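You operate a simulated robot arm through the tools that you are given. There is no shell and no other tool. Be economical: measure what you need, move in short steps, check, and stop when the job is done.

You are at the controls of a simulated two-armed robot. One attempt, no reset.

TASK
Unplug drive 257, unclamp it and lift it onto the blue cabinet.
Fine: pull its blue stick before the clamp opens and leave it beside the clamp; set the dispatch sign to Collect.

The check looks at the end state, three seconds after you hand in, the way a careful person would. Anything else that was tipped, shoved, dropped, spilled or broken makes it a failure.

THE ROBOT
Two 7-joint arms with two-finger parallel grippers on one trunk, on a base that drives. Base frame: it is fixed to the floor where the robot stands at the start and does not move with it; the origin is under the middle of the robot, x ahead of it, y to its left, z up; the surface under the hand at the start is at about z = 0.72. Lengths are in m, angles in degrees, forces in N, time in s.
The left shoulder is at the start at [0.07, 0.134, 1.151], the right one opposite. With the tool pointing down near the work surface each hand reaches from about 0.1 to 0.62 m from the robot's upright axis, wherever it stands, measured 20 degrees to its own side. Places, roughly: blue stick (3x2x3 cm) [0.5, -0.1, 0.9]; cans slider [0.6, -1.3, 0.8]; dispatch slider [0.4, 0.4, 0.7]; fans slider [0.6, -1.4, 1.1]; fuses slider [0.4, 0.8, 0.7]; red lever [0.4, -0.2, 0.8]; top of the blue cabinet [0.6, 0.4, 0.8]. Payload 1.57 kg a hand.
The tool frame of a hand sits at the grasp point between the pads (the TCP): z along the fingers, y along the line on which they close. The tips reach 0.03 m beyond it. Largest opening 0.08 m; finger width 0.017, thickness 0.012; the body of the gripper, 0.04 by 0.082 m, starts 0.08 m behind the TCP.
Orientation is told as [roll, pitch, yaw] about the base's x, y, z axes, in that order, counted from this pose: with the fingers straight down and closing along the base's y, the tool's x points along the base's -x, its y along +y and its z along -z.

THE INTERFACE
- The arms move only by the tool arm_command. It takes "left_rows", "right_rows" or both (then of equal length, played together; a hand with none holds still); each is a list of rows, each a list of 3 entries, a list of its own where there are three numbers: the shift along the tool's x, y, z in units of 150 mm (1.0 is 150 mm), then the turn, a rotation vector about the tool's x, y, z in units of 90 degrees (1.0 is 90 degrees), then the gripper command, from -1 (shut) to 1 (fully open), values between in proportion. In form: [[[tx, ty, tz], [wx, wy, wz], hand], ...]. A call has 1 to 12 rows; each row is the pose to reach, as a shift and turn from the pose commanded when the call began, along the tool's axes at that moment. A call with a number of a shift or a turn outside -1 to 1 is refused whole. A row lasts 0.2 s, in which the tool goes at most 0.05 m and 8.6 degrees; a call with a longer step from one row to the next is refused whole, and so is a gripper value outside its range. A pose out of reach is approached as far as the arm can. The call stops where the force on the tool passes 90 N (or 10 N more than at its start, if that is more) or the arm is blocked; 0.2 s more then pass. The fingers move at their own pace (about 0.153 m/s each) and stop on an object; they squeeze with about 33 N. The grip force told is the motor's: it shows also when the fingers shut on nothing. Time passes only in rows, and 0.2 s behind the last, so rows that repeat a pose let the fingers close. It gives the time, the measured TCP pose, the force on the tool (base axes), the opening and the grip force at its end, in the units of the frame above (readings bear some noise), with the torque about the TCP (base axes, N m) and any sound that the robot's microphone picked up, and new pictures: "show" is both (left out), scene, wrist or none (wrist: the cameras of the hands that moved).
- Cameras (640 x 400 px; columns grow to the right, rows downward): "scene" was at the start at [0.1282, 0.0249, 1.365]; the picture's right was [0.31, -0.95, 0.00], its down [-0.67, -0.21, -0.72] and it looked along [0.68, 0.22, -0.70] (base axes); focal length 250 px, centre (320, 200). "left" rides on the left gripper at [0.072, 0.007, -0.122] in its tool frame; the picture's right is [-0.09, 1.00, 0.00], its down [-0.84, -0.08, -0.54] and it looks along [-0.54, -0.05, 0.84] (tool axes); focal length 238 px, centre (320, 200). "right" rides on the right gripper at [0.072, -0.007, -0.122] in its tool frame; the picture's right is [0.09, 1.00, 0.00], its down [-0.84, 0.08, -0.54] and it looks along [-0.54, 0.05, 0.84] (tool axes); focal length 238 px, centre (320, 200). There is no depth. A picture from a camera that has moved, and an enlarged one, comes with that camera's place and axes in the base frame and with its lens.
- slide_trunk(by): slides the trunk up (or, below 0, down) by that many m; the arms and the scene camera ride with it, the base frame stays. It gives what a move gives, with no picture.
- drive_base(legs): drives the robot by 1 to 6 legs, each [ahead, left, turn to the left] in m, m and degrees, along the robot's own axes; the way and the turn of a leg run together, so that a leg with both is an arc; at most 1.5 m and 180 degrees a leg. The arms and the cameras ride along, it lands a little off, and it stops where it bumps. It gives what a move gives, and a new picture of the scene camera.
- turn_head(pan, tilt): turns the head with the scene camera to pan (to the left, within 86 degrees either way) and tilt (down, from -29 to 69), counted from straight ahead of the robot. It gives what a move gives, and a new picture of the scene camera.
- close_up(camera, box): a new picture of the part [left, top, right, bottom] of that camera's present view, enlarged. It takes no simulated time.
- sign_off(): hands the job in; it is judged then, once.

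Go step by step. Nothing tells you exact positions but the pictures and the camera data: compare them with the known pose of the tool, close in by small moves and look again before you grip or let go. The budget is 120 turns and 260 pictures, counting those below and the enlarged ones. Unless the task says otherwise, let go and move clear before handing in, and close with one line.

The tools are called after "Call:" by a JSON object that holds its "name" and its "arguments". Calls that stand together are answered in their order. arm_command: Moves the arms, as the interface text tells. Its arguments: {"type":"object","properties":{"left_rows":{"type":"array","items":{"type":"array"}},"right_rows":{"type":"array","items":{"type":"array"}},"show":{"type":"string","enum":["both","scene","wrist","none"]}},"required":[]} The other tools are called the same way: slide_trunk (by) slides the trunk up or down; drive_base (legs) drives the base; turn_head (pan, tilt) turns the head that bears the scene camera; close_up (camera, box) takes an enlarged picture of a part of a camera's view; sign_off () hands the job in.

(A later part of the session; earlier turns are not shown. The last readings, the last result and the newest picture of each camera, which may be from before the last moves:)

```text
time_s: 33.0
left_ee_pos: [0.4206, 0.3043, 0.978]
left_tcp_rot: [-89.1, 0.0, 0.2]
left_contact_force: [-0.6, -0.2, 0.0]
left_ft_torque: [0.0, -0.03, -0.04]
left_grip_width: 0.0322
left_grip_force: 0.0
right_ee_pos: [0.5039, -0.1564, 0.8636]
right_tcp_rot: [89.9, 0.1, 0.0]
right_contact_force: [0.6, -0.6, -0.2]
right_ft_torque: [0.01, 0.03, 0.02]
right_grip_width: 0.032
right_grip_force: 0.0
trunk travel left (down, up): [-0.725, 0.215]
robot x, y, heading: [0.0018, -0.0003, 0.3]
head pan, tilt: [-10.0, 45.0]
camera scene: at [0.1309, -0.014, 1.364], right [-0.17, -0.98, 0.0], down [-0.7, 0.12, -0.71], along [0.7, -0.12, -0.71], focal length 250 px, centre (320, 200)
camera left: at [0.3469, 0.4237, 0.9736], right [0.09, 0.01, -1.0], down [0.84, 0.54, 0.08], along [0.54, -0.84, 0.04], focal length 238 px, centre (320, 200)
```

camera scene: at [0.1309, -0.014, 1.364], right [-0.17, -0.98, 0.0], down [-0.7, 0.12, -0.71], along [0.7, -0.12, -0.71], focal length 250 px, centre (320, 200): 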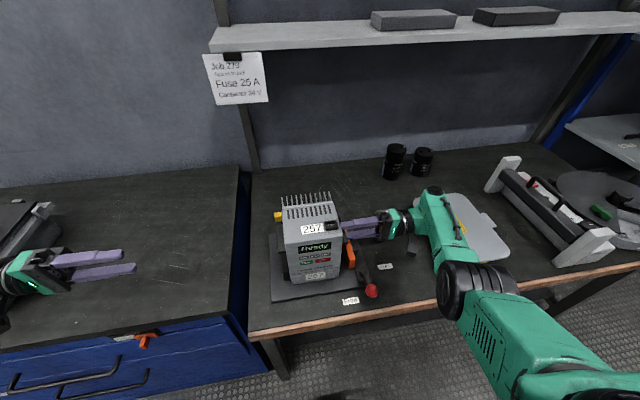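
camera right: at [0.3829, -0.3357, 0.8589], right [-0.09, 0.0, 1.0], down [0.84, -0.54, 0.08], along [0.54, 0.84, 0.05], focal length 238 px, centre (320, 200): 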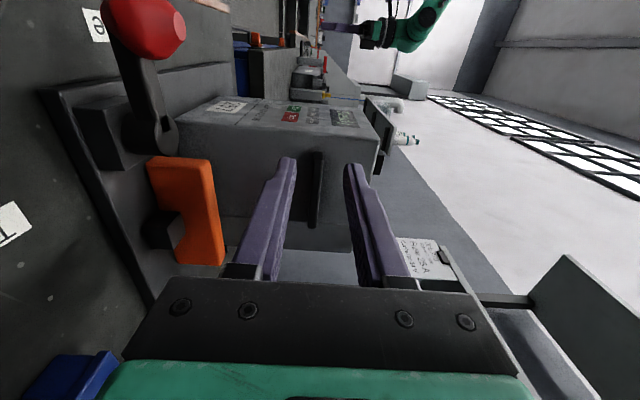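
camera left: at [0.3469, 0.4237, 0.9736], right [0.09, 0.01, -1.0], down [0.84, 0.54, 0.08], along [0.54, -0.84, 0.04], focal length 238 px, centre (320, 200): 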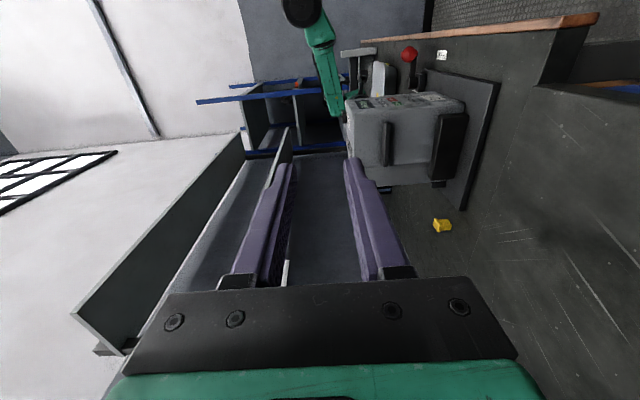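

Call:
{"name": "arm_command", "arguments": {"left_rows": [[[-0.11, 0.13, 0.2], [0.01, 0, 0], -0.2], [[-0.22, 0.28, 0.4], [0.01, 0, 0], -0.2], [[-0.33, 0.43, 0.6], [0.01, 0, 0], -0.2], [[-0.44, 0.58, 0.8], [0.01, 0, 0], -0.2], [[-0.54, 0.7, 0.95], [0.01, 0, 0], -0.2], [[-0.56, 0.75, 1.0], [0.01, 0, 0], -0.2]]}}

Call:
{"name": "close_up", "arguments": {"camera": "left", "box": [160, 50, 480, 250]}}

```text
time_s: 34.4
left_ee_pos: [0.5038, 0.1548, 0.8642]
left_tcp_rot: [-89.9, -0.1, 0.1]
left_contact_force: [-0.8, -0.2, 0.7]
left_ft_torque: [0.0, 0.01, 0.01]
left_grip_width: 0.0319
left_grip_force: 0.1
right_ee_pos: [0.5045, -0.1553, 0.8651]
right_tcp_rot: [90.0, 0.0, -0.1]
right_contact_force: [0.0, -0.4, 0.1]
right_ft_torque: [0.01, 0.0, 0.02]
right_grip_width: 0.0321
right_grip_force: 0.0
trunk travel left (down, up): [-0.725, 0.215]
robot x, y, heading: [-0.0006, -0.0009, 0.1]
head pan, tilt: [-10.0, 45.0]
camera scene: at [0.1303, -0.0143, 1.3641], right [-0.17, -0.98, 0.0], down [-0.7, 0.12, -0.71], along [0.7, -0.12, -0.71], focal length 250 px, centre (320, 200)
camera left: at [0.431, 0.2744, 0.8574], right [0.09, 0.0, -1.0], down [0.84, 0.54, 0.08], along [0.54, -0.84, 0.05], focal length 238 px, centre (320, 200)
```

scene: 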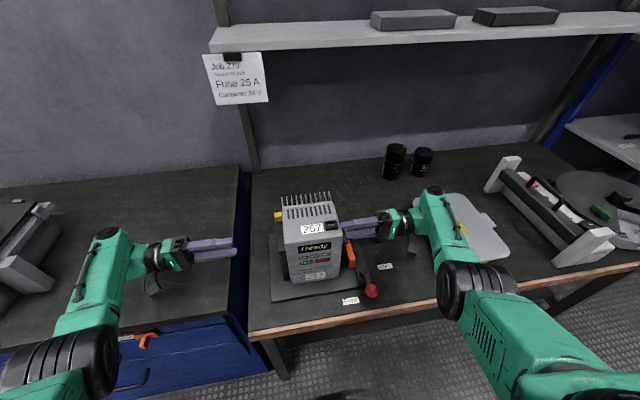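
left: 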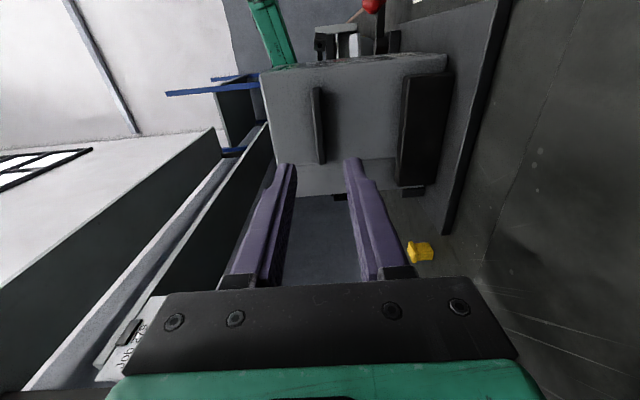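

```text
2.00 times, centred on (320, 150) of left
camera zoom: at [0.431, 0.2744, 0.8574], right [0.09, 0.0, -1.0], down [0.84, 0.54, 0.08], along [0.54, -0.84, 0.05], focal length 477 px, centre (320, 300)
```

zoom: 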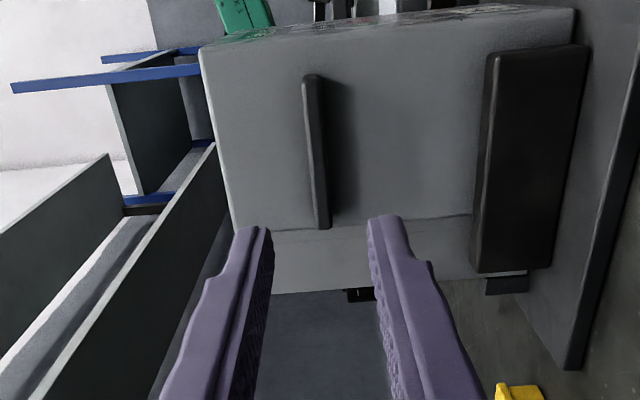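

Call:
{"name": "arm_command", "arguments": {"left_rows": [[[0, 0, 0.2], [0, 0, 0], -0.2], [[0, 0, 0.4], [0, 0, 0], -0.2], [[0, 0, 0.6], [0, 0, 0], -0.2], [[0, 0, 0.65], [0, 0, 0], -0.2]], "show": "none"}}

Call:
{"name": "close_up", "arguments": {"camera": "left", "box": [220, 75, 420, 200]}}

Call:
{"name": "close_up", "arguments": {"camera": "scene", "box": [230, 190, 390, 290]}}

```text
time_s: 35.4
left_ee_pos: [0.5035, 0.0575, 0.8645]
left_tcp_rot: [-90.0, -0.1, 0.2]
left_contact_force: [0.8, 0.7, 0.3]
left_ft_torque: [0.0, 0.0, 0.03]
left_grip_width: 0.0321
left_grip_force: 0.0
right_ee_pos: [0.5044, -0.1557, 0.8641]
right_tcp_rot: [90.0, -0.1, 0.0]
right_contact_force: [-0.7, -0.6, 0.1]
right_ft_torque: [0.0, 0.04, -0.01]
right_grip_width: 0.0319
right_grip_force: 0.0
trunk travel left (down, up): [-0.725, 0.215]
robot x, y, heading: [0.0001, -0.0007, 0.1]
head pan, tilt: [-10.0, 45.0]
```

```text
3.20 times, centred on (320, 138) of left
camera zoom: at [0.4314, 0.1776, 0.8583], right [0.09, 0.0, -1.0], down [0.84, 0.54, 0.08], along [0.54, -0.84, 0.05], focal length 763 px, centre (320, 400)
```

zoom: 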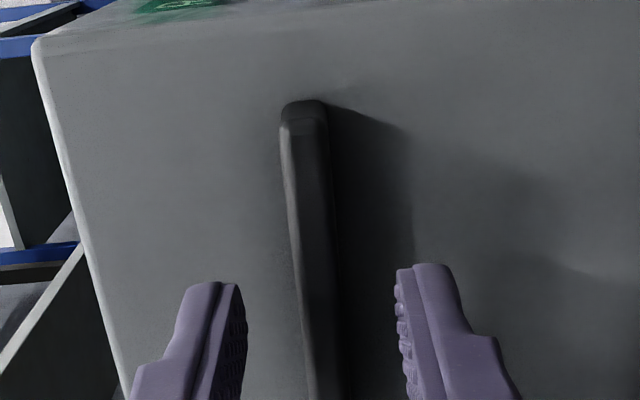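

```text
4.00 times, centred on (310, 240) of scene
camera zoom: at [0.1302, -0.0143, 1.3641], right [-0.17, -0.98, 0.0], down [-0.7, 0.12, -0.71], along [0.7, -0.12, -0.71], focal length 1002 px, centre (360, 40)
```

zoom: 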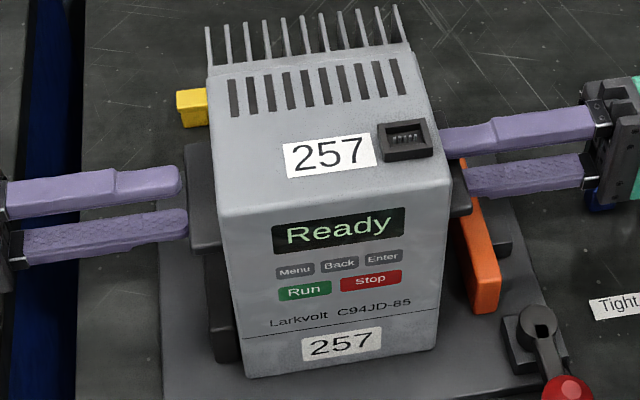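

The drive's sides are at about y=0.007 and y=-0.126. The right tips are fully in, and the left ones need another ~1.5 cm.

Call:
{"name": "arm_command", "arguments": {"left_rows": [[[0, 0, 0.05], [0, 0, 0], -0.2], [[0, 0, 0.1], [0, 0, 0], -0.2], [[0, 0, 0.1], [0, 0, 0], -0.2]], "show": "none"}}

Call:
{"name": "close_up", "arguments": {"camera": "scene", "box": [230, 190, 390, 290]}}

Call:
{"name": "close_up", "arguments": {"camera": "left", "box": [220, 75, 420, 200]}}

```text
time_s: 36.2
left_ee_pos: [0.5033, 0.0432, 0.8646]
left_tcp_rot: [-90.0, 0.1, 0.1]
left_contact_force: [-0.3, -0.1, -0.2]
left_ft_torque: [0.03, 0.02, 0.0]
left_grip_width: 0.0321
left_grip_force: 0.1
right_ee_pos: [0.5043, -0.1562, 0.8634]
right_tcp_rot: [90.0, 0.1, -0.1]
right_contact_force: [-0.2, -0.2, 0.3]
right_ft_torque: [-0.02, -0.01, 0.01]
right_grip_width: 0.0321
right_grip_force: 0.2
trunk travel left (down, up): [-0.725, 0.215]
robot x, y, heading: [-0.0013, -0.0018, 0.0]
head pan, tilt: [-10.0, 45.0]
```

```text
4.00 times, centred on (310, 240) of scene
camera zoom: at [0.1303, -0.0142, 1.364], right [-0.17, -0.98, 0.0], down [-0.7, 0.12, -0.71], along [0.7, -0.12, -0.71], focal length 1002 px, centre (360, 40)
```

zoom: 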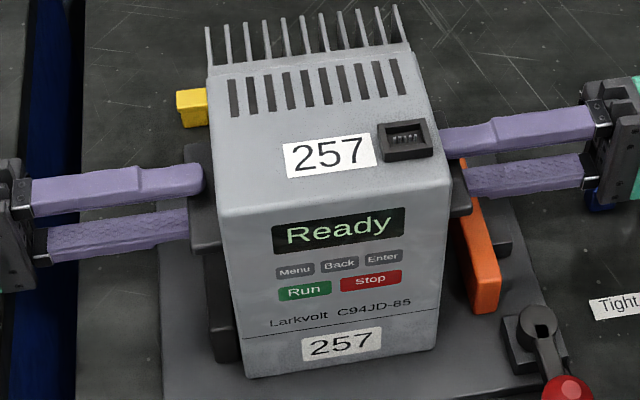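

```text
3.20 times, centred on (320, 138) of left
camera zoom: at [0.4313, 0.1636, 0.8577], right [0.09, 0.0, -1.0], down [0.84, 0.54, 0.08], along [0.54, -0.84, 0.05], focal length 763 px, centre (320, 400)
```

zoom: 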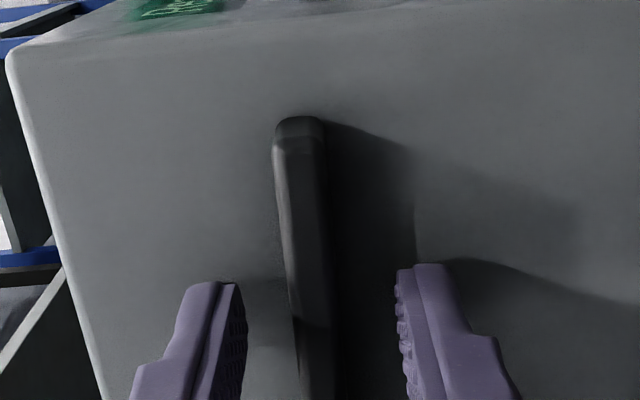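

Both hands straddle their flanges. Closing both together.

Call:
{"name": "arm_command", "arguments": {"left_rows": [[[0, 0, 0], [0, 0, 0], -0.5], [[0, 0, 0], [0, 0, 0], -1], [[0, 0, 0], [0, 0, 0], -1], [[0, 0, 0], [0, 0, 0], -1]], "right_rows": [[[0, 0, 0], [0, 0, 0], -0.5], [[0, 0, 0], [0, 0, 0], -1], [[0, 0, 0], [0, 0, 0], -1], [[0, 0, 0], [0, 0, 0], -1]], "show": "scene"}}

Call:
{"name": "close_up", "arguments": {"camera": "right", "box": [220, 75, 420, 200]}}

Call:
{"name": "close_up", "arguments": {"camera": "left", "box": [220, 75, 420, 200]}}

```text
time_s: 37.2
left_ee_pos: [0.5041, 0.0429, 0.8651]
left_tcp_rot: [-90.0, 0.0, 0.1]
left_contact_force: [4.4, -2.5, 2.9]
left_ft_torque: [-0.04, 0.08, 0.0]
left_grip_width: 0.01
left_grip_force: 27.8
right_ee_pos: [0.5033, -0.1557, 0.8658]
right_tcp_rot: [90.1, -0.1, 0.0]
right_contact_force: [1.8, 1.0, 9.9]
right_ft_torque: [0.14, 0.1, 0.21]
right_grip_width: 0.0098
right_grip_force: 28.1
trunk travel left (down, up): [-0.725, 0.215]
robot x, y, heading: [-0.0023, 0.0006, -0.0]
head pan, tilt: [-10.0, 45.0]
camera scene: at [0.1298, -0.0144, 1.3642], right [-0.17, -0.98, 0.0], down [-0.7, 0.12, -0.71], along [0.7, -0.12, -0.71], focal length 250 px, centre (320, 200)
```

scene: 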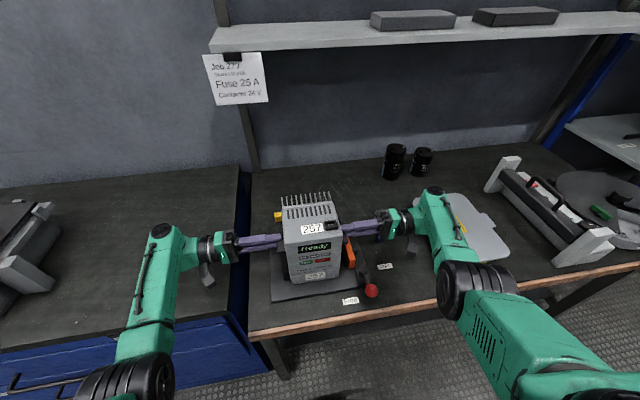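

```text
3.20 times, centred on (320, 138) of right
camera zoom: at [0.4311, -0.2775, 0.858], right [-0.09, 0.0, 1.0], down [0.84, -0.54, 0.08], along [0.54, 0.84, 0.05], focal length 763 px, centre (320, 400)
```

zoom: 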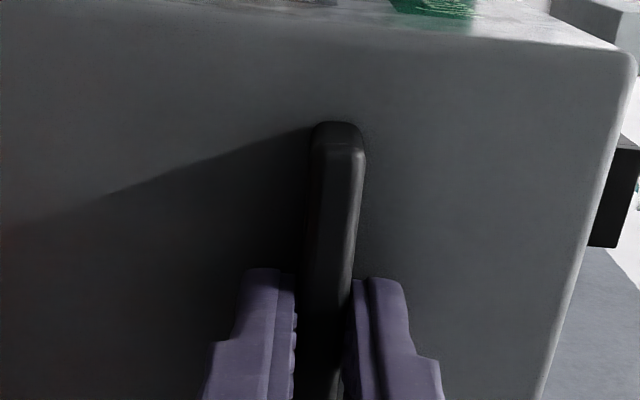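

```text
3.20 times, centred on (320, 138) of left
camera zoom: at [0.4312, 0.1635, 0.8583], right [0.09, 0.0, -1.0], down [0.84, 0.54, 0.08], along [0.54, -0.84, 0.05], focal length 763 px, centre (320, 400)
```

zoom: 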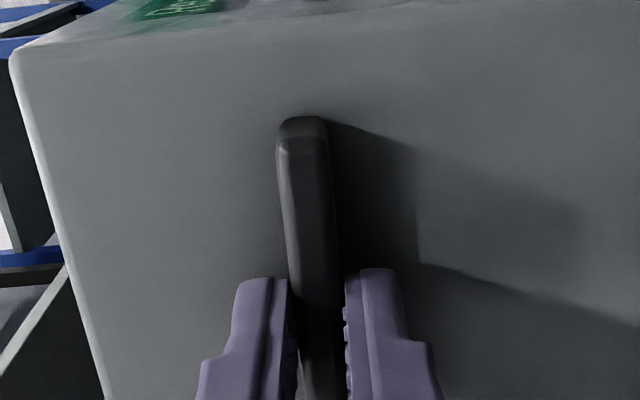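

Both grip the 1 cm flanges. I'll lift a little with the trunk and check the load.

Call:
{"name": "slide_trunk", "arguments": {"by": 0.02}}

Call:
{"name": "close_up", "arguments": {"camera": "scene", "box": [210, 170, 410, 310]}}

Call:
{"name": "close_up", "arguments": {"camera": "right", "box": [120, 50, 480, 275]}}

```text
time_s: 37.9
left_ee_pos: [0.5046, 0.0427, 0.8836]
left_tcp_rot: [-90.0, 0.1, 0.0]
left_contact_force: [-0.3, -4.4, -6.8]
left_ft_torque: [0.29, 0.13, 0.41]
left_grip_width: 0.0099
left_grip_force: 27.7
right_ee_pos: [0.5057, -0.1553, 0.8833]
right_tcp_rot: [90.0, 0.2, -0.1]
right_contact_force: [-0.8, 4.1, -4.6]
right_ft_torque: [0.0, 0.1, -0.47]
right_grip_width: 0.0099
right_grip_force: 28.1
trunk travel left (down, up): [-0.745, 0.195]
robot x, y, heading: [-0.0025, 0.0009, -0.0]
head pan, tilt: [-10.0, 45.0]
```

```text
2.86 times, centred on (310, 240) of scene
camera zoom: at [0.1321, -0.0146, 1.3838], right [-0.17, -0.98, 0.0], down [-0.7, 0.12, -0.71], along [0.7, -0.12, -0.71], focal length 716 px, centre (349, 86)
```

zoom: 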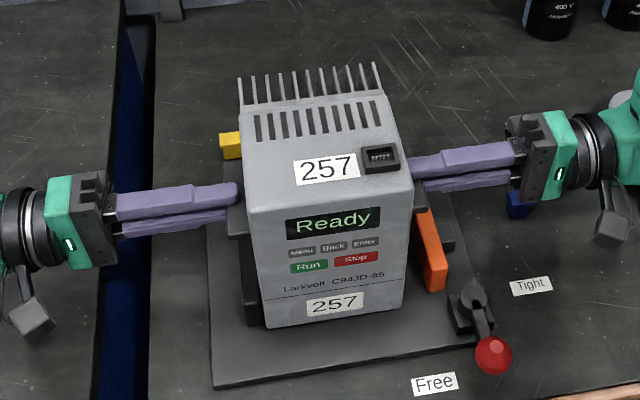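

```text
1.78 times, centred on (300, 162) of right
camera zoom: at [0.4319, -0.2775, 0.8762], right [-0.09, 0.0, 1.0], down [0.84, -0.54, 0.08], along [0.54, 0.84, 0.05], focal length 424 px, centre (356, 267)
```

zoom: 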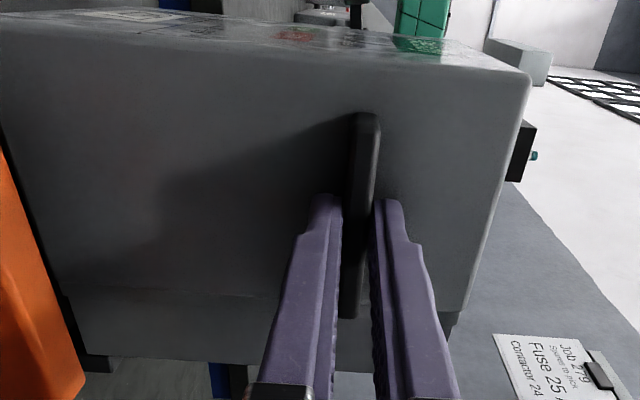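

The drive is off the plate with about 6 N a hand and level. Raising the trunk further so it clears the left jaw.

Call:
{"name": "slide_trunk", "arguments": {"by": 0.13}}

Call:
{"name": "turn_head", "arguments": {"pan": 15, "tilt": 45}}

```text
time_s: 39.5
left_ee_pos: [0.5062, 0.0435, 1.0134]
left_tcp_rot: [-90.0, 0.1, 0.0]
left_contact_force: [-0.3, -3.4, -7.4]
left_ft_torque: [0.2, 0.16, -0.38]
left_grip_width: 0.0097
left_grip_force: 28.3
right_ee_pos: [0.5057, -0.1567, 1.013]
right_tcp_rot: [90.0, 0.1, 0.0]
right_contact_force: [1.2, 3.0, -5.5]
right_ft_torque: [-0.01, 0.13, 0.27]
right_grip_width: 0.0096
right_grip_force: 28.2
trunk travel left (down, up): [-0.875, 0.065]
robot x, y, heading: [0.002, 0.0004, -0.2]
head pan, tilt: [-10.0, 45.0]
```

```text
time_s: 40.3
left_ee_pos: [0.5051, 0.0429, 1.0127]
left_tcp_rot: [-89.9, 0.1, 0.0]
left_contact_force: [-0.5, -3.1, -6.7]
left_ft_torque: [0.22, 0.13, -0.37]
left_grip_width: 0.0097
left_grip_force: 27.7
right_ee_pos: [0.5061, -0.1566, 1.0122]
right_tcp_rot: [90.0, 0.2, 0.0]
right_contact_force: [0.7, 3.0, -4.3]
right_ft_torque: [-0.02, 0.08, 0.26]
right_grip_width: 0.01
right_grip_force: 28.3
trunk travel left (down, up): [-0.875, 0.065]
robot x, y, heading: [0.0, 0.001, -0.1]
head pan, tilt: [15.0, 45.0]
camera scene: at [0.1314, 0.0204, 1.5138], right [0.26, -0.97, 0.0], down [-0.68, -0.18, -0.71], along [0.68, 0.18, -0.71], focal length 250 px, centre (320, 200)
```

scene: 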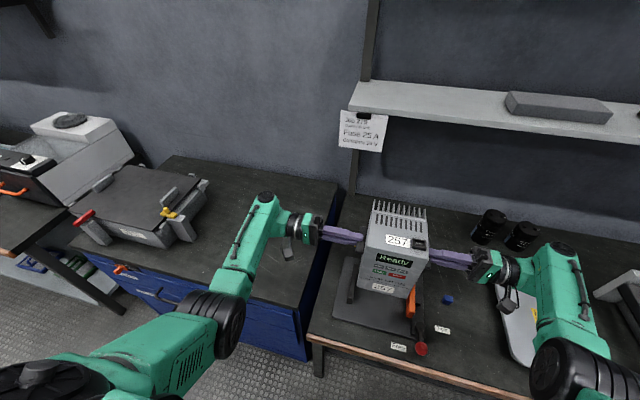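

The drive hangs level at about 0.89 bottom height. I'll drive left, then turn about 20° left so the left wrist stays away from the box on the cabinet.

Call:
{"name": "drive_base", "arguments": {"legs": [[0, 0.17, 0]]}}

```text
time_s: 41.8
left_ee_pos: [0.5075, 0.2073, 1.0135]
left_tcp_rot: [-89.8, 0.0, -0.1]
left_contact_force: [0.9, -3.9, -6.7]
left_ft_torque: [0.24, 0.12, -0.03]
left_grip_width: 0.0096
left_grip_force: 28.2
right_ee_pos: [0.5056, 0.0076, 1.0122]
right_tcp_rot: [90.2, 0.0, -0.1]
right_contact_force: [0.8, 4.2, -4.2]
right_ft_torque: [0.02, 0.1, -0.08]
right_grip_width: 0.0097
right_grip_force: 27.9
trunk travel left (down, up): [-0.875, 0.065]
robot x, y, heading: [0.0005, 0.1643, -0.2]
head pan, tilt: [15.0, 45.0]
camera scene: at [0.1316, 0.1843, 1.5138], right [0.26, -0.97, 0.0], down [-0.69, -0.18, -0.71], along [0.68, 0.18, -0.71], focal length 250 px, centre (320, 200)
```

scene: 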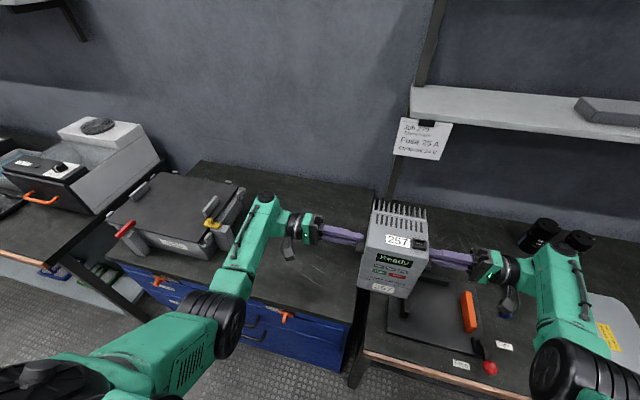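

Call:
{"name": "drive_base", "arguments": {"legs": [[0.02, 0.02, 20]]}}

```text
time_s: 43.3
left_ee_pos: [0.478, 0.4025, 1.0137]
left_tcp_rot: [-89.9, 0.1, 19.9]
left_contact_force: [0.6, -1.4, -6.1]
left_ft_torque: [0.2, 0.16, -0.02]
left_grip_width: 0.0098
left_grip_force: 27.8
right_ee_pos: [0.5439, 0.2148, 1.0135]
right_tcp_rot: [90.0, 0.1, 19.8]
right_contact_force: [-0.4, 0.9, -5.0]
right_ft_torque: [-0.02, 0.12, 0.01]
right_grip_width: 0.0098
right_grip_force: 27.4
trunk travel left (down, up): [-0.875, 0.065]
robot x, y, heading: [0.019, 0.1921, 19.8]
head pan, tilt: [15.0, 45.0]
camera scene: at [0.1326, 0.2536, 1.5138], right [0.57, -0.82, 0.0], down [-0.58, -0.4, -0.71], along [0.58, 0.4, -0.71], focal length 250 px, centre (320, 200)
```

scene: 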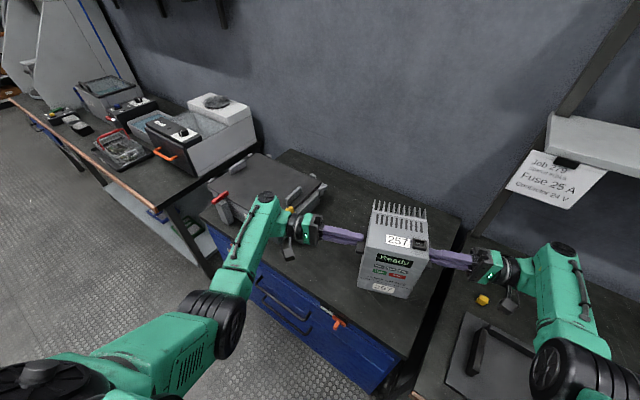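

The drive's centre is at about (0.51, 0.31), a bit close to the front edge. I'll shift forward 4.5 cm and right 3 cm.

Call:
{"name": "drive_base", "arguments": {"legs": [[0.045, -0.03, 0]]}}

Call:
{"name": "close_up", "arguments": {"camera": "scene", "box": [200, 150, 520, 370]}}

Call:
{"name": "close_up", "arguments": {"camera": "left", "box": [0, 0, 640, 400]}}

```text
time_s: 44.2
left_ee_pos: [0.5243, 0.3914, 1.0148]
left_tcp_rot: [-90.1, -0.2, 19.9]
left_contact_force: [-0.4, -1.1, -6.1]
left_ft_torque: [0.1, 0.19, 0.19]
left_grip_width: 0.0098
left_grip_force: 28.2
right_ee_pos: [0.591, 0.2024, 1.0165]
right_tcp_rot: [89.8, -0.2, 19.9]
right_contact_force: [-1.6, 1.3, -5.1]
right_ft_torque: [-0.12, 0.08, -0.28]
right_grip_width: 0.0097
right_grip_force: 27.8
trunk travel left (down, up): [-0.875, 0.065]
robot x, y, heading: [0.0708, 0.1767, 19.8]
head pan, tilt: [15.0, 45.0]
camera scene: at [0.1757, 0.244, 1.5145], right [0.57, -0.82, 0.0], down [-0.58, -0.41, -0.71], along [0.58, 0.4, -0.71], focal length 250 px, centre (320, 200)
```

scene: 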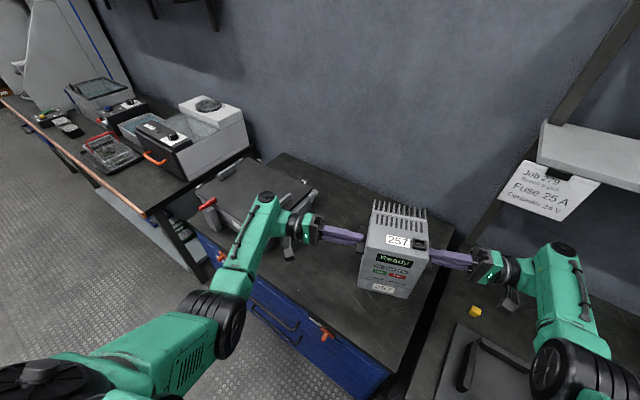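

```text
1.82 times, centred on (360, 260) of scene
camera zoom: at [0.1757, 0.244, 1.5145], right [0.57, -0.82, 0.0], down [-0.58, -0.41, -0.71], along [0.58, 0.4, -0.71], focal length 455 px, centre (247, 91)
```

zoom: 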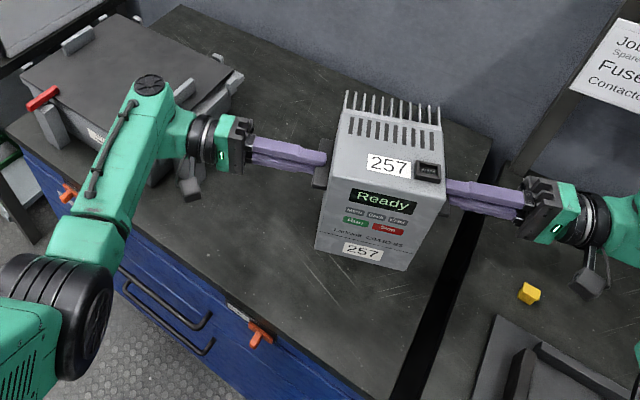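

```text
1.00 times, centred on (320, 200) of left (not enlarged: the box is as wide or as high as the picture)
camera zoom: at [0.4135, 0.48, 1.0085], right [0.09, 0.03, -1.0], down [0.6, 0.79, 0.08], along [0.79, -0.61, 0.05], focal length 238 px, centre (320, 200)
```

zoom: 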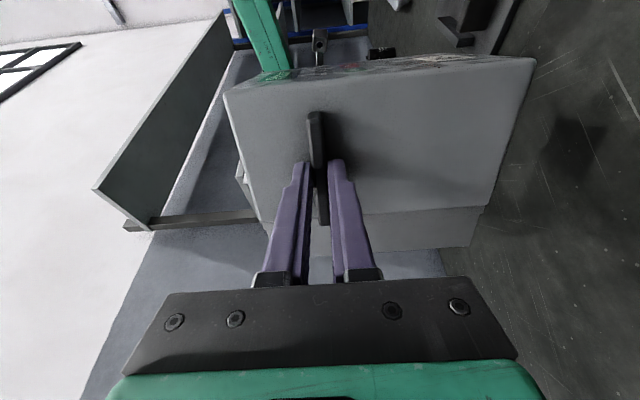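

The left wrist would come too near the box's post (about (0.53, 0.60), top z≈0.88) when lowered. I'll pivot another 12° left roughly about the drive to open that gap.

Call:
{"name": "drive_base", "arguments": {"legs": [[-0.015, -0.1, 12]]}}

Call:
{"name": "turn_head", "arguments": {"pan": 5, "tilt": 50}}

```text
time_s: 45.4
left_ee_pos: [0.5031, 0.3869, 1.012]
left_tcp_rot: [-90.1, 0.2, 31.8]
left_contact_force: [0.2, -1.2, -6.4]
left_ft_torque: [0.1, 0.12, -0.04]
left_grip_width: 0.0097
left_grip_force: 28.0
right_ee_pos: [0.6086, 0.2176, 1.0131]
right_tcp_rot: [89.9, 0.0, 31.8]
right_contact_force: [0.0, 1.8, -5.2]
right_ft_torque: [-0.12, 0.0, -0.11]
right_grip_width: 0.0097
right_grip_force: 28.3
trunk travel left (down, up): [-0.875, 0.065]
robot x, y, heading: [0.098, 0.0803, 31.7]
head pan, tilt: [15.0, 45.0]
camera scene: at [0.196, 0.1706, 1.5139], right [0.73, -0.69, 0.0], down [-0.48, -0.52, -0.71], along [0.48, 0.51, -0.71], focal length 250 px, centre (320, 200)
```

scene: 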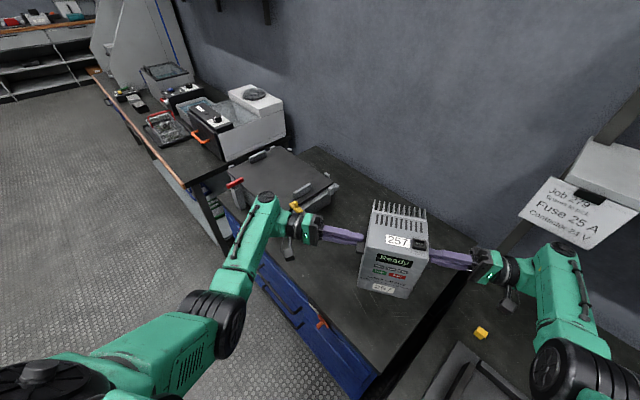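

```text
time_s: 46.1
left_ee_pos: [0.5048, 0.3847, 1.0119]
left_tcp_rot: [-89.8, 0.2, 31.9]
left_contact_force: [0.6, -2.1, -5.9]
left_ft_torque: [0.03, 0.16, 0.14]
left_grip_width: 0.01
left_grip_force: 28.8
right_ee_pos: [0.6103, 0.2146, 1.0135]
right_tcp_rot: [90.0, 0.2, 31.8]
right_contact_force: [-0.1, 0.6, -5.9]
right_ft_torque: [-0.15, 0.03, -0.24]
right_grip_width: 0.01
right_grip_force: 27.6
trunk travel left (down, up): [-0.875, 0.065]
robot x, y, heading: [0.0997, 0.0847, 31.7]
head pan, tilt: [5.0, 50.0]
camera scene: at [0.2047, 0.1545, 1.5069], right [0.6, -0.8, 0.0], down [-0.61, -0.46, -0.64], along [0.51, 0.38, -0.77], focal length 250 px, centre (320, 200)
```

scene: 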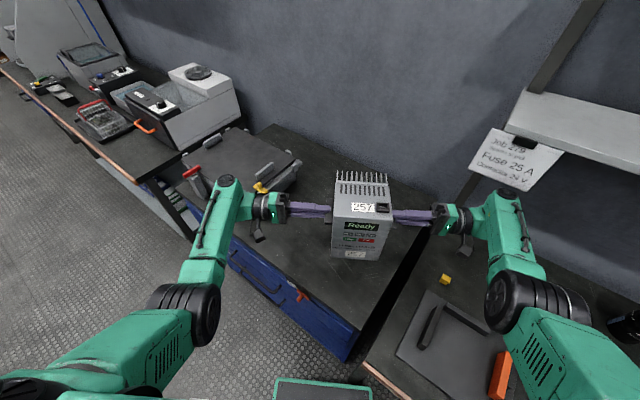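

The centre is now about (0.557, 0.300) and the wrist has room. Lowering the trunk most of the way, then checking.

Call:
{"name": "slide_trunk", "arguments": {"by": -0.1}}

Call:
{"name": "close_up", "arguments": {"camera": "scene", "box": [180, 120, 500, 320]}}

Call:
{"name": "close_up", "arguments": {"camera": "left", "box": [0, 0, 640, 400]}}

```text
time_s: 47.4
left_ee_pos: [0.5049, 0.3835, 0.9131]
left_tcp_rot: [-90.0, 0.1, 31.8]
left_contact_force: [0.3, -1.2, -5.5]
left_ft_torque: [0.06, 0.2, -0.06]
left_grip_width: 0.0097
left_grip_force: 27.9
right_ee_pos: [0.609, 0.2151, 0.9122]
right_tcp_rot: [90.0, 0.3, 31.9]
right_contact_force: [-0.3, 1.1, -5.2]
right_ft_torque: [-0.13, 0.07, 0.0]
right_grip_width: 0.0099
right_grip_force: 27.6
trunk travel left (down, up): [-0.775, 0.165]
robot x, y, heading: [0.1006, 0.0806, 31.9]
head pan, tilt: [5.0, 50.0]
```

```text
2.00 times, centred on (340, 220) of scene
camera zoom: at [0.2043, 0.1551, 1.4069], right [0.6, -0.8, 0.0], down [-0.61, -0.46, -0.64], along [0.51, 0.38, -0.77], focal length 501 px, centre (280, 160)
```

zoom: 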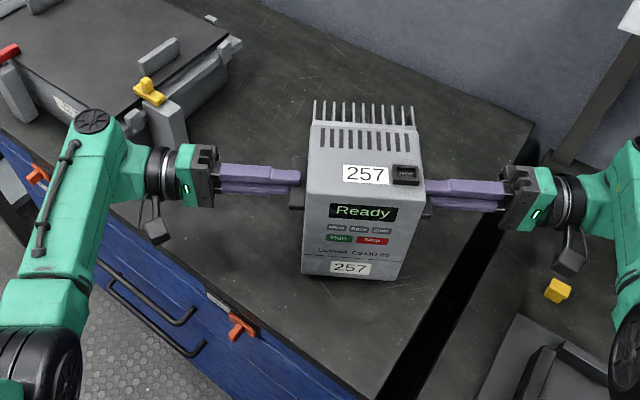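

```text
1.00 times, centred on (320, 200) of left (not enlarged: the box is as wide or as high as the picture)
camera zoom: at [0.3786, 0.4486, 0.9067], right [0.08, 0.05, -1.0], down [0.43, 0.9, 0.08], along [0.9, -0.43, 0.05], focal length 238 px, centre (320, 200)
```

zoom: 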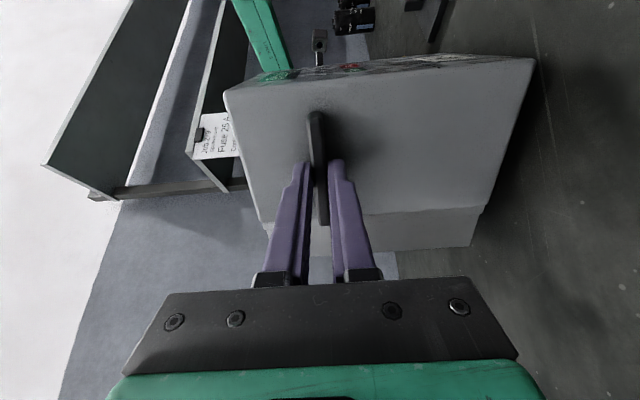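

Call:
{"name": "slide_trunk", "arguments": {"by": -0.018}}

Call:
{"name": "close_up", "arguments": {"camera": "scene", "box": [180, 120, 500, 320]}}

Call:
{"name": "close_up", "arguments": {"camera": "left", "box": [320, 50, 640, 250]}}

```text
time_s: 48.1
left_ee_pos: [0.5044, 0.3851, 0.8943]
left_tcp_rot: [-89.8, 0.1, 31.7]
left_contact_force: [0.5, -1.3, -6.8]
left_ft_torque: [0.0, 0.15, -0.31]
left_grip_width: 0.0098
left_grip_force: 27.9
right_ee_pos: [0.6101, 0.2145, 0.8948]
right_tcp_rot: [90.0, 0.2, 31.8]
right_contact_force: [-0.1, 0.7, -5.7]
right_ft_torque: [-0.11, 0.05, 0.3]
right_grip_width: 0.0097
right_grip_force: 28.1
trunk travel left (down, up): [-0.757, 0.183]
robot x, y, heading: [0.1012, 0.0818, 31.9]
head pan, tilt: [5.0, 50.0]
```

```text
2.00 times, centred on (340, 220) of scene
camera zoom: at [0.204, 0.155, 1.3889], right [0.6, -0.8, 0.0], down [-0.61, -0.46, -0.64], along [0.51, 0.38, -0.77], focal length 501 px, centre (280, 160)
```

zoom: 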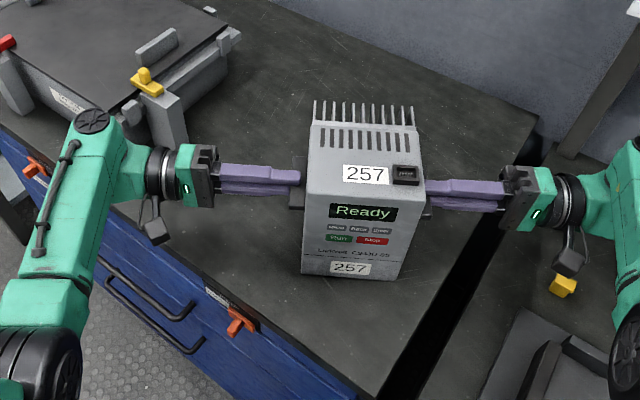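

```text
2.00 times, centred on (480, 150) of left
camera zoom: at [0.3783, 0.4485, 0.8886], right [0.08, 0.05, -1.0], down [0.43, 0.9, 0.08], along [0.9, -0.43, 0.05], focal length 477 px, centre (0, 300)
```

zoom: 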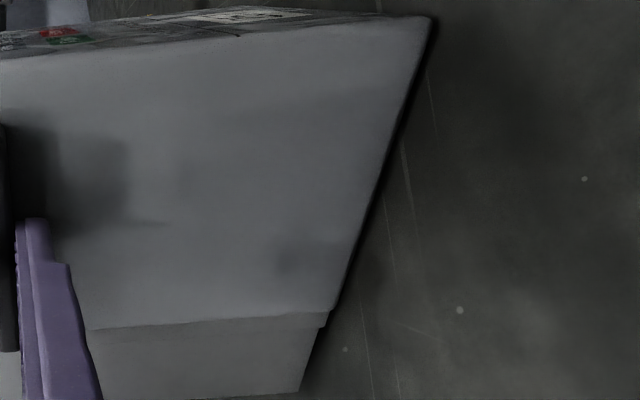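

Call:
{"name": "slide_trunk", "arguments": {"by": -0.005}}

Call:
{"name": "slide_trunk", "arguments": {"by": -0.003}}

Call:
{"name": "close_up", "arguments": {"camera": "left", "box": [320, 50, 640, 250]}}

```text
time_s: 48.6
left_ee_pos: [0.5042, 0.3846, 0.8932]
left_tcp_rot: [-90.1, -0.2, 31.8]
left_contact_force: [2.7, 1.4, 4.5]
left_ft_torque: [-0.13, 0.02, -0.58]
left_grip_width: 0.0099
left_grip_force: 27.9
right_ee_pos: [0.6087, 0.215, 0.8928]
right_tcp_rot: [90.1, -0.3, 31.8]
right_contact_force: [2.3, -0.6, 9.0]
right_ft_torque: [0.04, 0.22, 0.79]
right_grip_width: 0.01
right_grip_force: 28.1
trunk travel left (down, up): [-0.752, 0.188]
robot x, y, heading: [0.0978, 0.0812, 31.7]
head pan, tilt: [5.0, 50.0]
```

```text
time_s: 49.1
left_ee_pos: [0.5032, 0.3845, 0.8933]
left_tcp_rot: [-90.3, -0.3, 32.0]
left_contact_force: [11.3, 7.3, 21.7]
left_ft_torque: [-0.56, 0.05, -0.17]
left_grip_width: 0.0099
left_grip_force: 28.2
right_ee_pos: [0.6094, 0.2134, 0.8929]
right_tcp_rot: [90.2, -0.6, 31.5]
right_contact_force: [9.6, 1.3, 30.3]
right_ft_torque: [0.23, 0.54, 0.61]
right_grip_width: 0.0098
right_grip_force: 28.0
trunk travel left (down, up): [-0.749, 0.191]
robot x, y, heading: [0.098, 0.0827, 31.6]
head pan, tilt: [5.0, 50.0]
```

```text
2.00 times, centred on (480, 150) of left
camera zoom: at [0.3774, 0.4476, 0.8852], right [0.09, 0.05, -0.99], down [0.42, 0.9, 0.08], along [0.9, -0.43, 0.06], focal length 477 px, centre (0, 300)
```

zoom: 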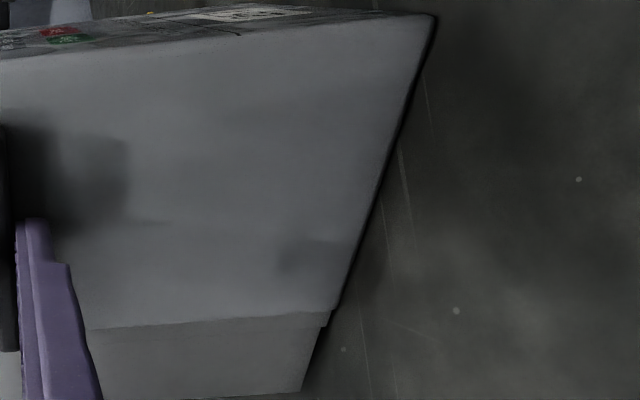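

The drive is down on the cabinet and now being pressed a little. I'll ease up 5 mm of trunk and then open both hands.

Call:
{"name": "slide_trunk", "arguments": {"by": 0.005}}

Call:
{"name": "arm_command", "arguments": {"left_rows": [[[0, 0, 0], [0, 0, 0], -0.6], [[0, 0, 0], [0, 0, 0], -0.4], [[0, 0, 0], [0, 0, 0], -0.1], [[0, 0, 0], [0, 0, 0], -0.1]], "right_rows": [[[0, 0, 0], [0, 0, 0], -0.6], [[0, 0, 0], [0, 0, 0], -0.4], [[0, 0, 0], [0, 0, 0], -0.1], [[0, 0, 0], [0, 0, 0], -0.1]]}}

```text
time_s: 49.7
left_ee_pos: [0.5036, 0.384, 0.8928]
left_tcp_rot: [-90.1, 0.0, 31.9]
left_contact_force: [10.4, 5.9, 14.1]
left_ft_torque: [-0.29, -0.16, 0.98]
left_grip_width: 0.0099
left_grip_force: 28.2
right_ee_pos: [0.6086, 0.2133, 0.8929]
right_tcp_rot: [90.0, 0.0, 31.6]
right_contact_force: [7.7, 3.3, 18.4]
right_ft_torque: [0.28, 0.19, -0.97]
right_grip_width: 0.0098
right_grip_force: 28.2
trunk travel left (down, up): [-0.754, 0.186]
robot x, y, heading: [0.0937, 0.0808, 31.8]
head pan, tilt: [5.0, 50.0]
```

```text
time_s: 50.7
left_ee_pos: [0.5026, 0.3833, 0.8923]
left_tcp_rot: [-89.9, 0.1, 31.8]
left_contact_force: [0.0, 0.3, -0.4]
left_ft_torque: [0.01, -0.01, -0.01]
left_grip_width: 0.036
left_grip_force: 0.0
right_ee_pos: [0.6088, 0.2136, 0.8912]
right_tcp_rot: [89.9, 0.1, 31.8]
right_contact_force: [-0.4, -0.4, 0.1]
right_ft_torque: [0.02, -0.01, -0.03]
right_grip_width: 0.0356
right_grip_force: 0.0
trunk travel left (down, up): [-0.754, 0.186]
robot x, y, heading: [0.1013, 0.0778, 31.7]
head pan, tilt: [5.0, 50.0]
camera scene: at [0.2024, 0.1542, 1.3861], right [0.6, -0.8, 0.0], down [-0.61, -0.46, -0.64], along [0.52, 0.38, -0.77], focal length 250 px, centre (320, 200)
camera right: at [0.6105, 0.0732, 0.8859], right [-0.08, -0.05, 1.0], down [1.0, -0.02, 0.08], along [0.02, 1.0, 0.05], focal length 238 px, centre (320, 200)
camera left: at [0.3774, 0.4481, 0.8862], right [0.08, 0.05, -1.0], down [0.43, 0.9, 0.08], along [0.9, -0.43, 0.05], focal length 238 px, centre (320, 200)
```

scene: 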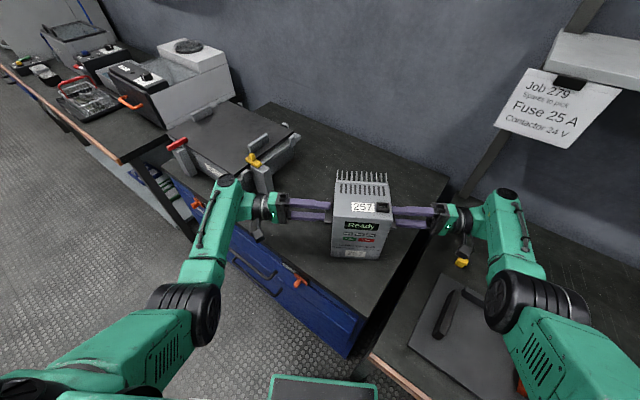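
right: 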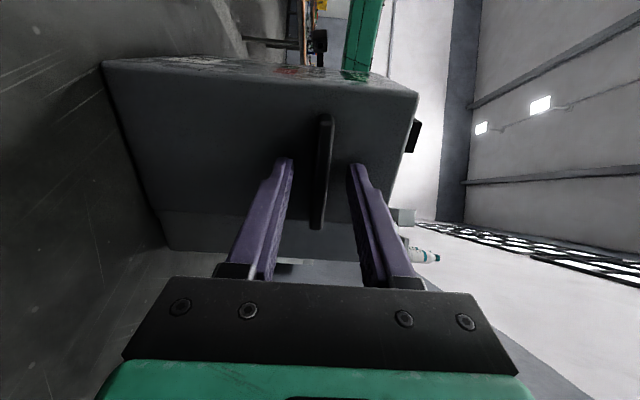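
left: 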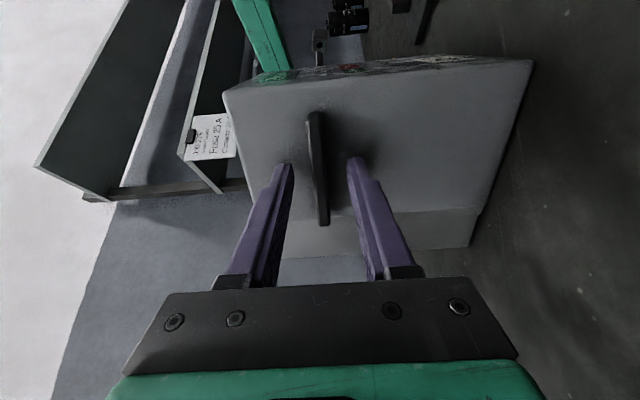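

Both hands hold nothing and the drive stands. Backing both hands straight out.

Call:
{"name": "arm_command", "arguments": {"left_rows": [[[0, 0, -0.1], [0, 0, 0], -0.1], [[0, 0, -0.2], [0, 0, 0], -0.1], [[0, 0, -0.33], [0, 0, 0], -0.1]], "right_rows": [[[0.03, 0, -0.1], [0, 0, 0], -0.1], [[0.08, 0, -0.2], [0, 0, 0], -0.1], [[0.18, 0, -0.33], [0, 0, 0], -0.1]]}}

```text
time_s: 51.5
left_ee_pos: [0.4756, 0.4264, 0.8928]
left_tcp_rot: [-89.9, 0.0, 31.8]
left_contact_force: [0.6, 0.0, 0.3]
left_ft_torque: [0.05, 0.0, -0.03]
left_grip_width: 0.0359
left_grip_force: 0.1
right_ee_pos: [0.6115, 0.155, 0.8933]
right_tcp_rot: [90.1, 0.0, 31.8]
right_contact_force: [-0.3, 0.3, 0.2]
right_ft_torque: [-0.01, -0.01, 0.0]
right_grip_width: 0.0362
right_grip_force: 0.1
trunk travel left (down, up): [-0.754, 0.186]
robot x, y, heading: [0.0997, 0.0838, 31.7]
head pan, tilt: [5.0, 50.0]
camera scene: at [0.2018, 0.1533, 1.3863], right [0.6, -0.8, 0.0], down [-0.61, -0.46, -0.64], along [0.52, 0.38, -0.77], focal length 250 px, centre (320, 200)
camera right: at [0.6133, 0.0151, 0.8869], right [-0.08, -0.05, 1.0], down [1.0, -0.02, 0.08], along [0.02, 1.0, 0.05], focal length 238 px, centre (320, 200)
camera left: at [0.35, 0.4897, 0.8865], right [0.08, 0.05, -1.0], down [0.43, 0.9, 0.08], along [0.9, -0.43, 0.05], focal length 238 px, centre (320, 200)
```

scene: 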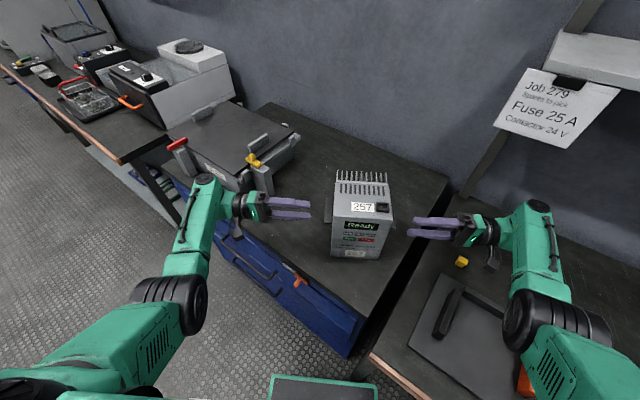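
right: 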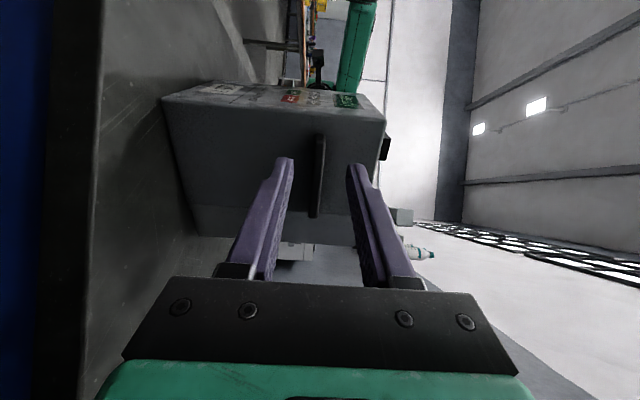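
left: 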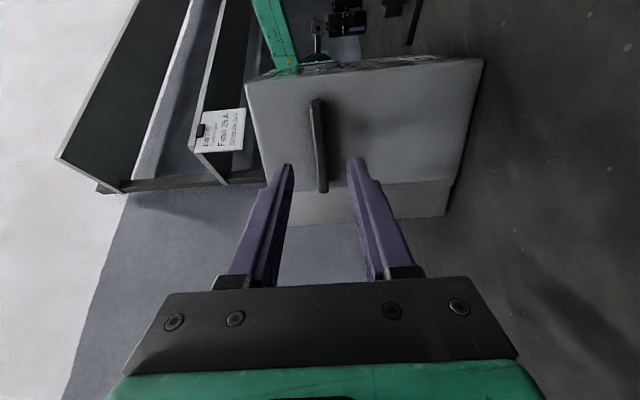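

Both hands are clear of the drive. I'll raise the trunk and check the drive, sign, stick and lever.

Call:
{"name": "slide_trunk", "arguments": {"by": 0.15}}

Call:
{"name": "turn_head", "arguments": {"pan": -15, "tilt": 50}}

Call:
{"name": "close_up", "arguments": {"camera": "scene", "box": [200, 100, 420, 400]}}

```text
time_s: 53.2
left_ee_pos: [0.4768, 0.4249, 1.0428]
left_tcp_rot: [-89.9, 0.1, 31.9]
left_contact_force: [1.0, 0.9, 0.4]
left_ft_torque: [-0.01, 0.02, -0.01]
left_grip_width: 0.0359
left_grip_force: 0.0
right_ee_pos: [0.6125, 0.1584, 1.0424]
right_tcp_rot: [90.0, 0.0, 31.9]
right_contact_force: [0.5, -0.3, 1.2]
right_ft_torque: [0.02, 0.04, 0.01]
right_grip_width: 0.036
right_grip_force: 0.1
trunk travel left (down, up): [-0.904, 0.036]
robot x, y, heading: [0.0977, 0.0818, 32.0]
head pan, tilt: [5.0, 50.0]
```

```text
time_s: 54.0
left_ee_pos: [0.4763, 0.4264, 1.0414]
left_tcp_rot: [-89.9, 0.0, 31.8]
left_contact_force: [0.1, -0.1, -0.5]
left_ft_torque: [-0.01, -0.01, 0.03]
left_grip_width: 0.0362
left_grip_force: 0.1
right_ee_pos: [0.6117, 0.1571, 1.0427]
right_tcp_rot: [90.0, 0.1, 31.7]
right_contact_force: [0.3, -1.0, 0.0]
right_ft_torque: [0.0, -0.03, -0.01]
right_grip_width: 0.0359
right_grip_force: 0.0
trunk travel left (down, up): [-0.904, 0.036]
robot x, y, heading: [0.0962, 0.0842, 31.8]
head pan, tilt: [-15.0, 50.0]
camera scene: at [0.2144, 0.1304, 1.5361], right [0.29, -0.96, 0.0], down [-0.73, -0.22, -0.64], along [0.62, 0.19, -0.77], focal length 250 px, centre (320, 200)
```

scene: 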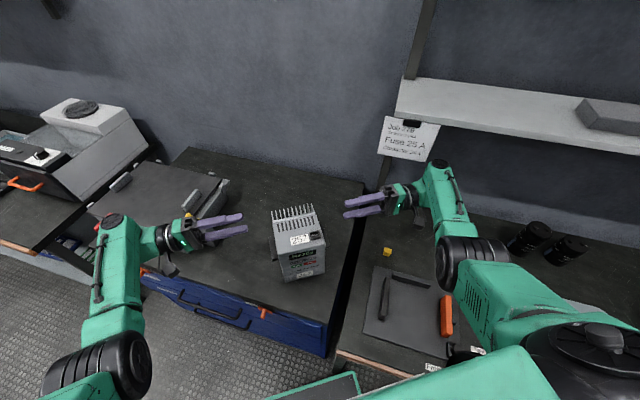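

```text
1.33 times, centred on (310, 250) of scene
camera zoom: at [0.2144, 0.1304, 1.5361], right [0.29, -0.96, 0.0], down [-0.73, -0.22, -0.64], along [0.62, 0.19, -0.77], focal length 334 px, centre (333, 133)
```

zoom: 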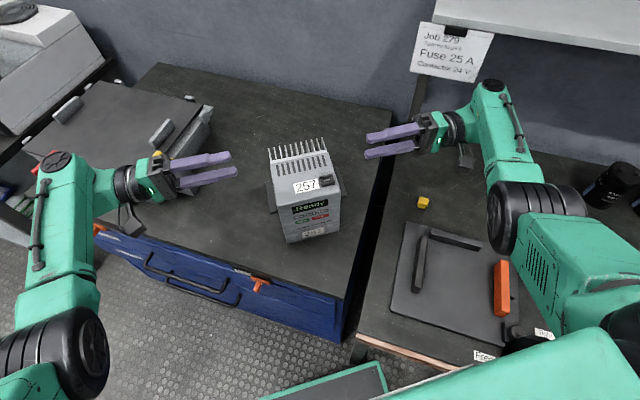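

The drive stands upright on the cabinet. I'll back away to see the stick and lever behind the right arm.

Call:
{"name": "drive_base", "arguments": {"legs": [[-0.35, 0, 0]]}}

Call:
{"name": "turn_head", "arguments": {"pan": -25, "tilt": 35}}

```text
time_s: 56.3
left_ee_pos: [0.1752, 0.2399, 1.0412]
left_tcp_rot: [-89.9, 0.2, 31.6]
left_contact_force: [0.2, -0.2, -0.5]
left_ft_torque: [0.0, 0.03, 0.05]
left_grip_width: 0.0356
left_grip_force: 0.0
right_ee_pos: [0.3108, -0.0287, 1.0429]
right_tcp_rot: [90.0, 0.1, 31.7]
right_contact_force: [0.3, 0.7, -0.1]
right_ft_torque: [-0.01, -0.02, -0.01]
right_grip_width: 0.0356
right_grip_force: 0.0
trunk travel left (down, up): [-0.904, 0.036]
robot x, y, heading: [-0.2063, -0.1055, 31.7]
head pan, tilt: [-15.0, 50.0]
camera scene: at [-0.0859, -0.0555, 1.5359], right [0.29, -0.96, 0.0], down [-0.73, -0.22, -0.64], along [0.61, 0.18, -0.77], focal length 250 px, centre (320, 200)
```

scene: 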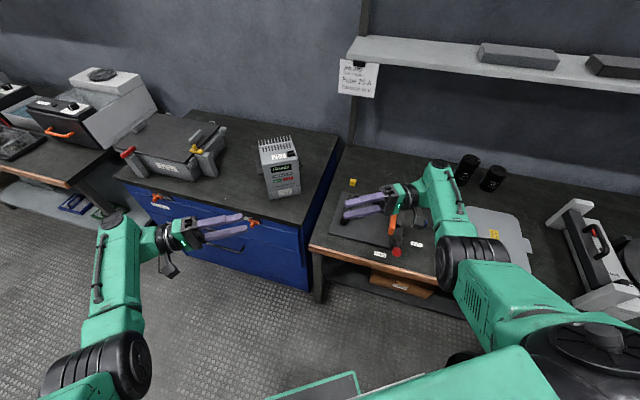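

```text
time_s: 57.1
left_ee_pos: [0.1748, 0.2394, 1.0439]
left_tcp_rot: [-89.9, -0.1, 31.6]
left_contact_force: [-0.7, 0.4, 0.4]
left_ft_torque: [0.03, 0.0, 0.0]
left_grip_width: 0.0361
left_grip_force: 0.1
right_ee_pos: [0.3099, -0.0299, 1.0447]
right_tcp_rot: [90.0, -0.1, 31.6]
right_contact_force: [-0.2, 1.2, -0.5]
right_ft_torque: [0.04, -0.01, -0.02]
right_grip_width: 0.0358
right_grip_force: 0.1
trunk travel left (down, up): [-0.904, 0.036]
robot x, y, heading: [-0.2014, -0.1048, 31.6]
head pan, tilt: [-25.0, 35.0]
camera scene: at [-0.0747, -0.0687, 1.5579], right [0.12, -0.99, 0.0], down [-0.57, -0.07, -0.82], along [0.81, 0.1, -0.57], focal length 250 px, centre (320, 200)
```

scene: 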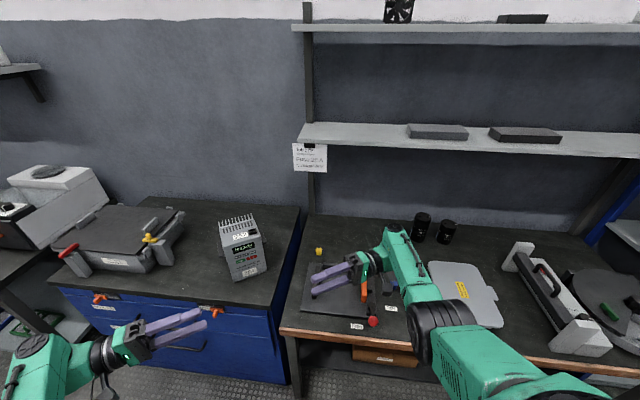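

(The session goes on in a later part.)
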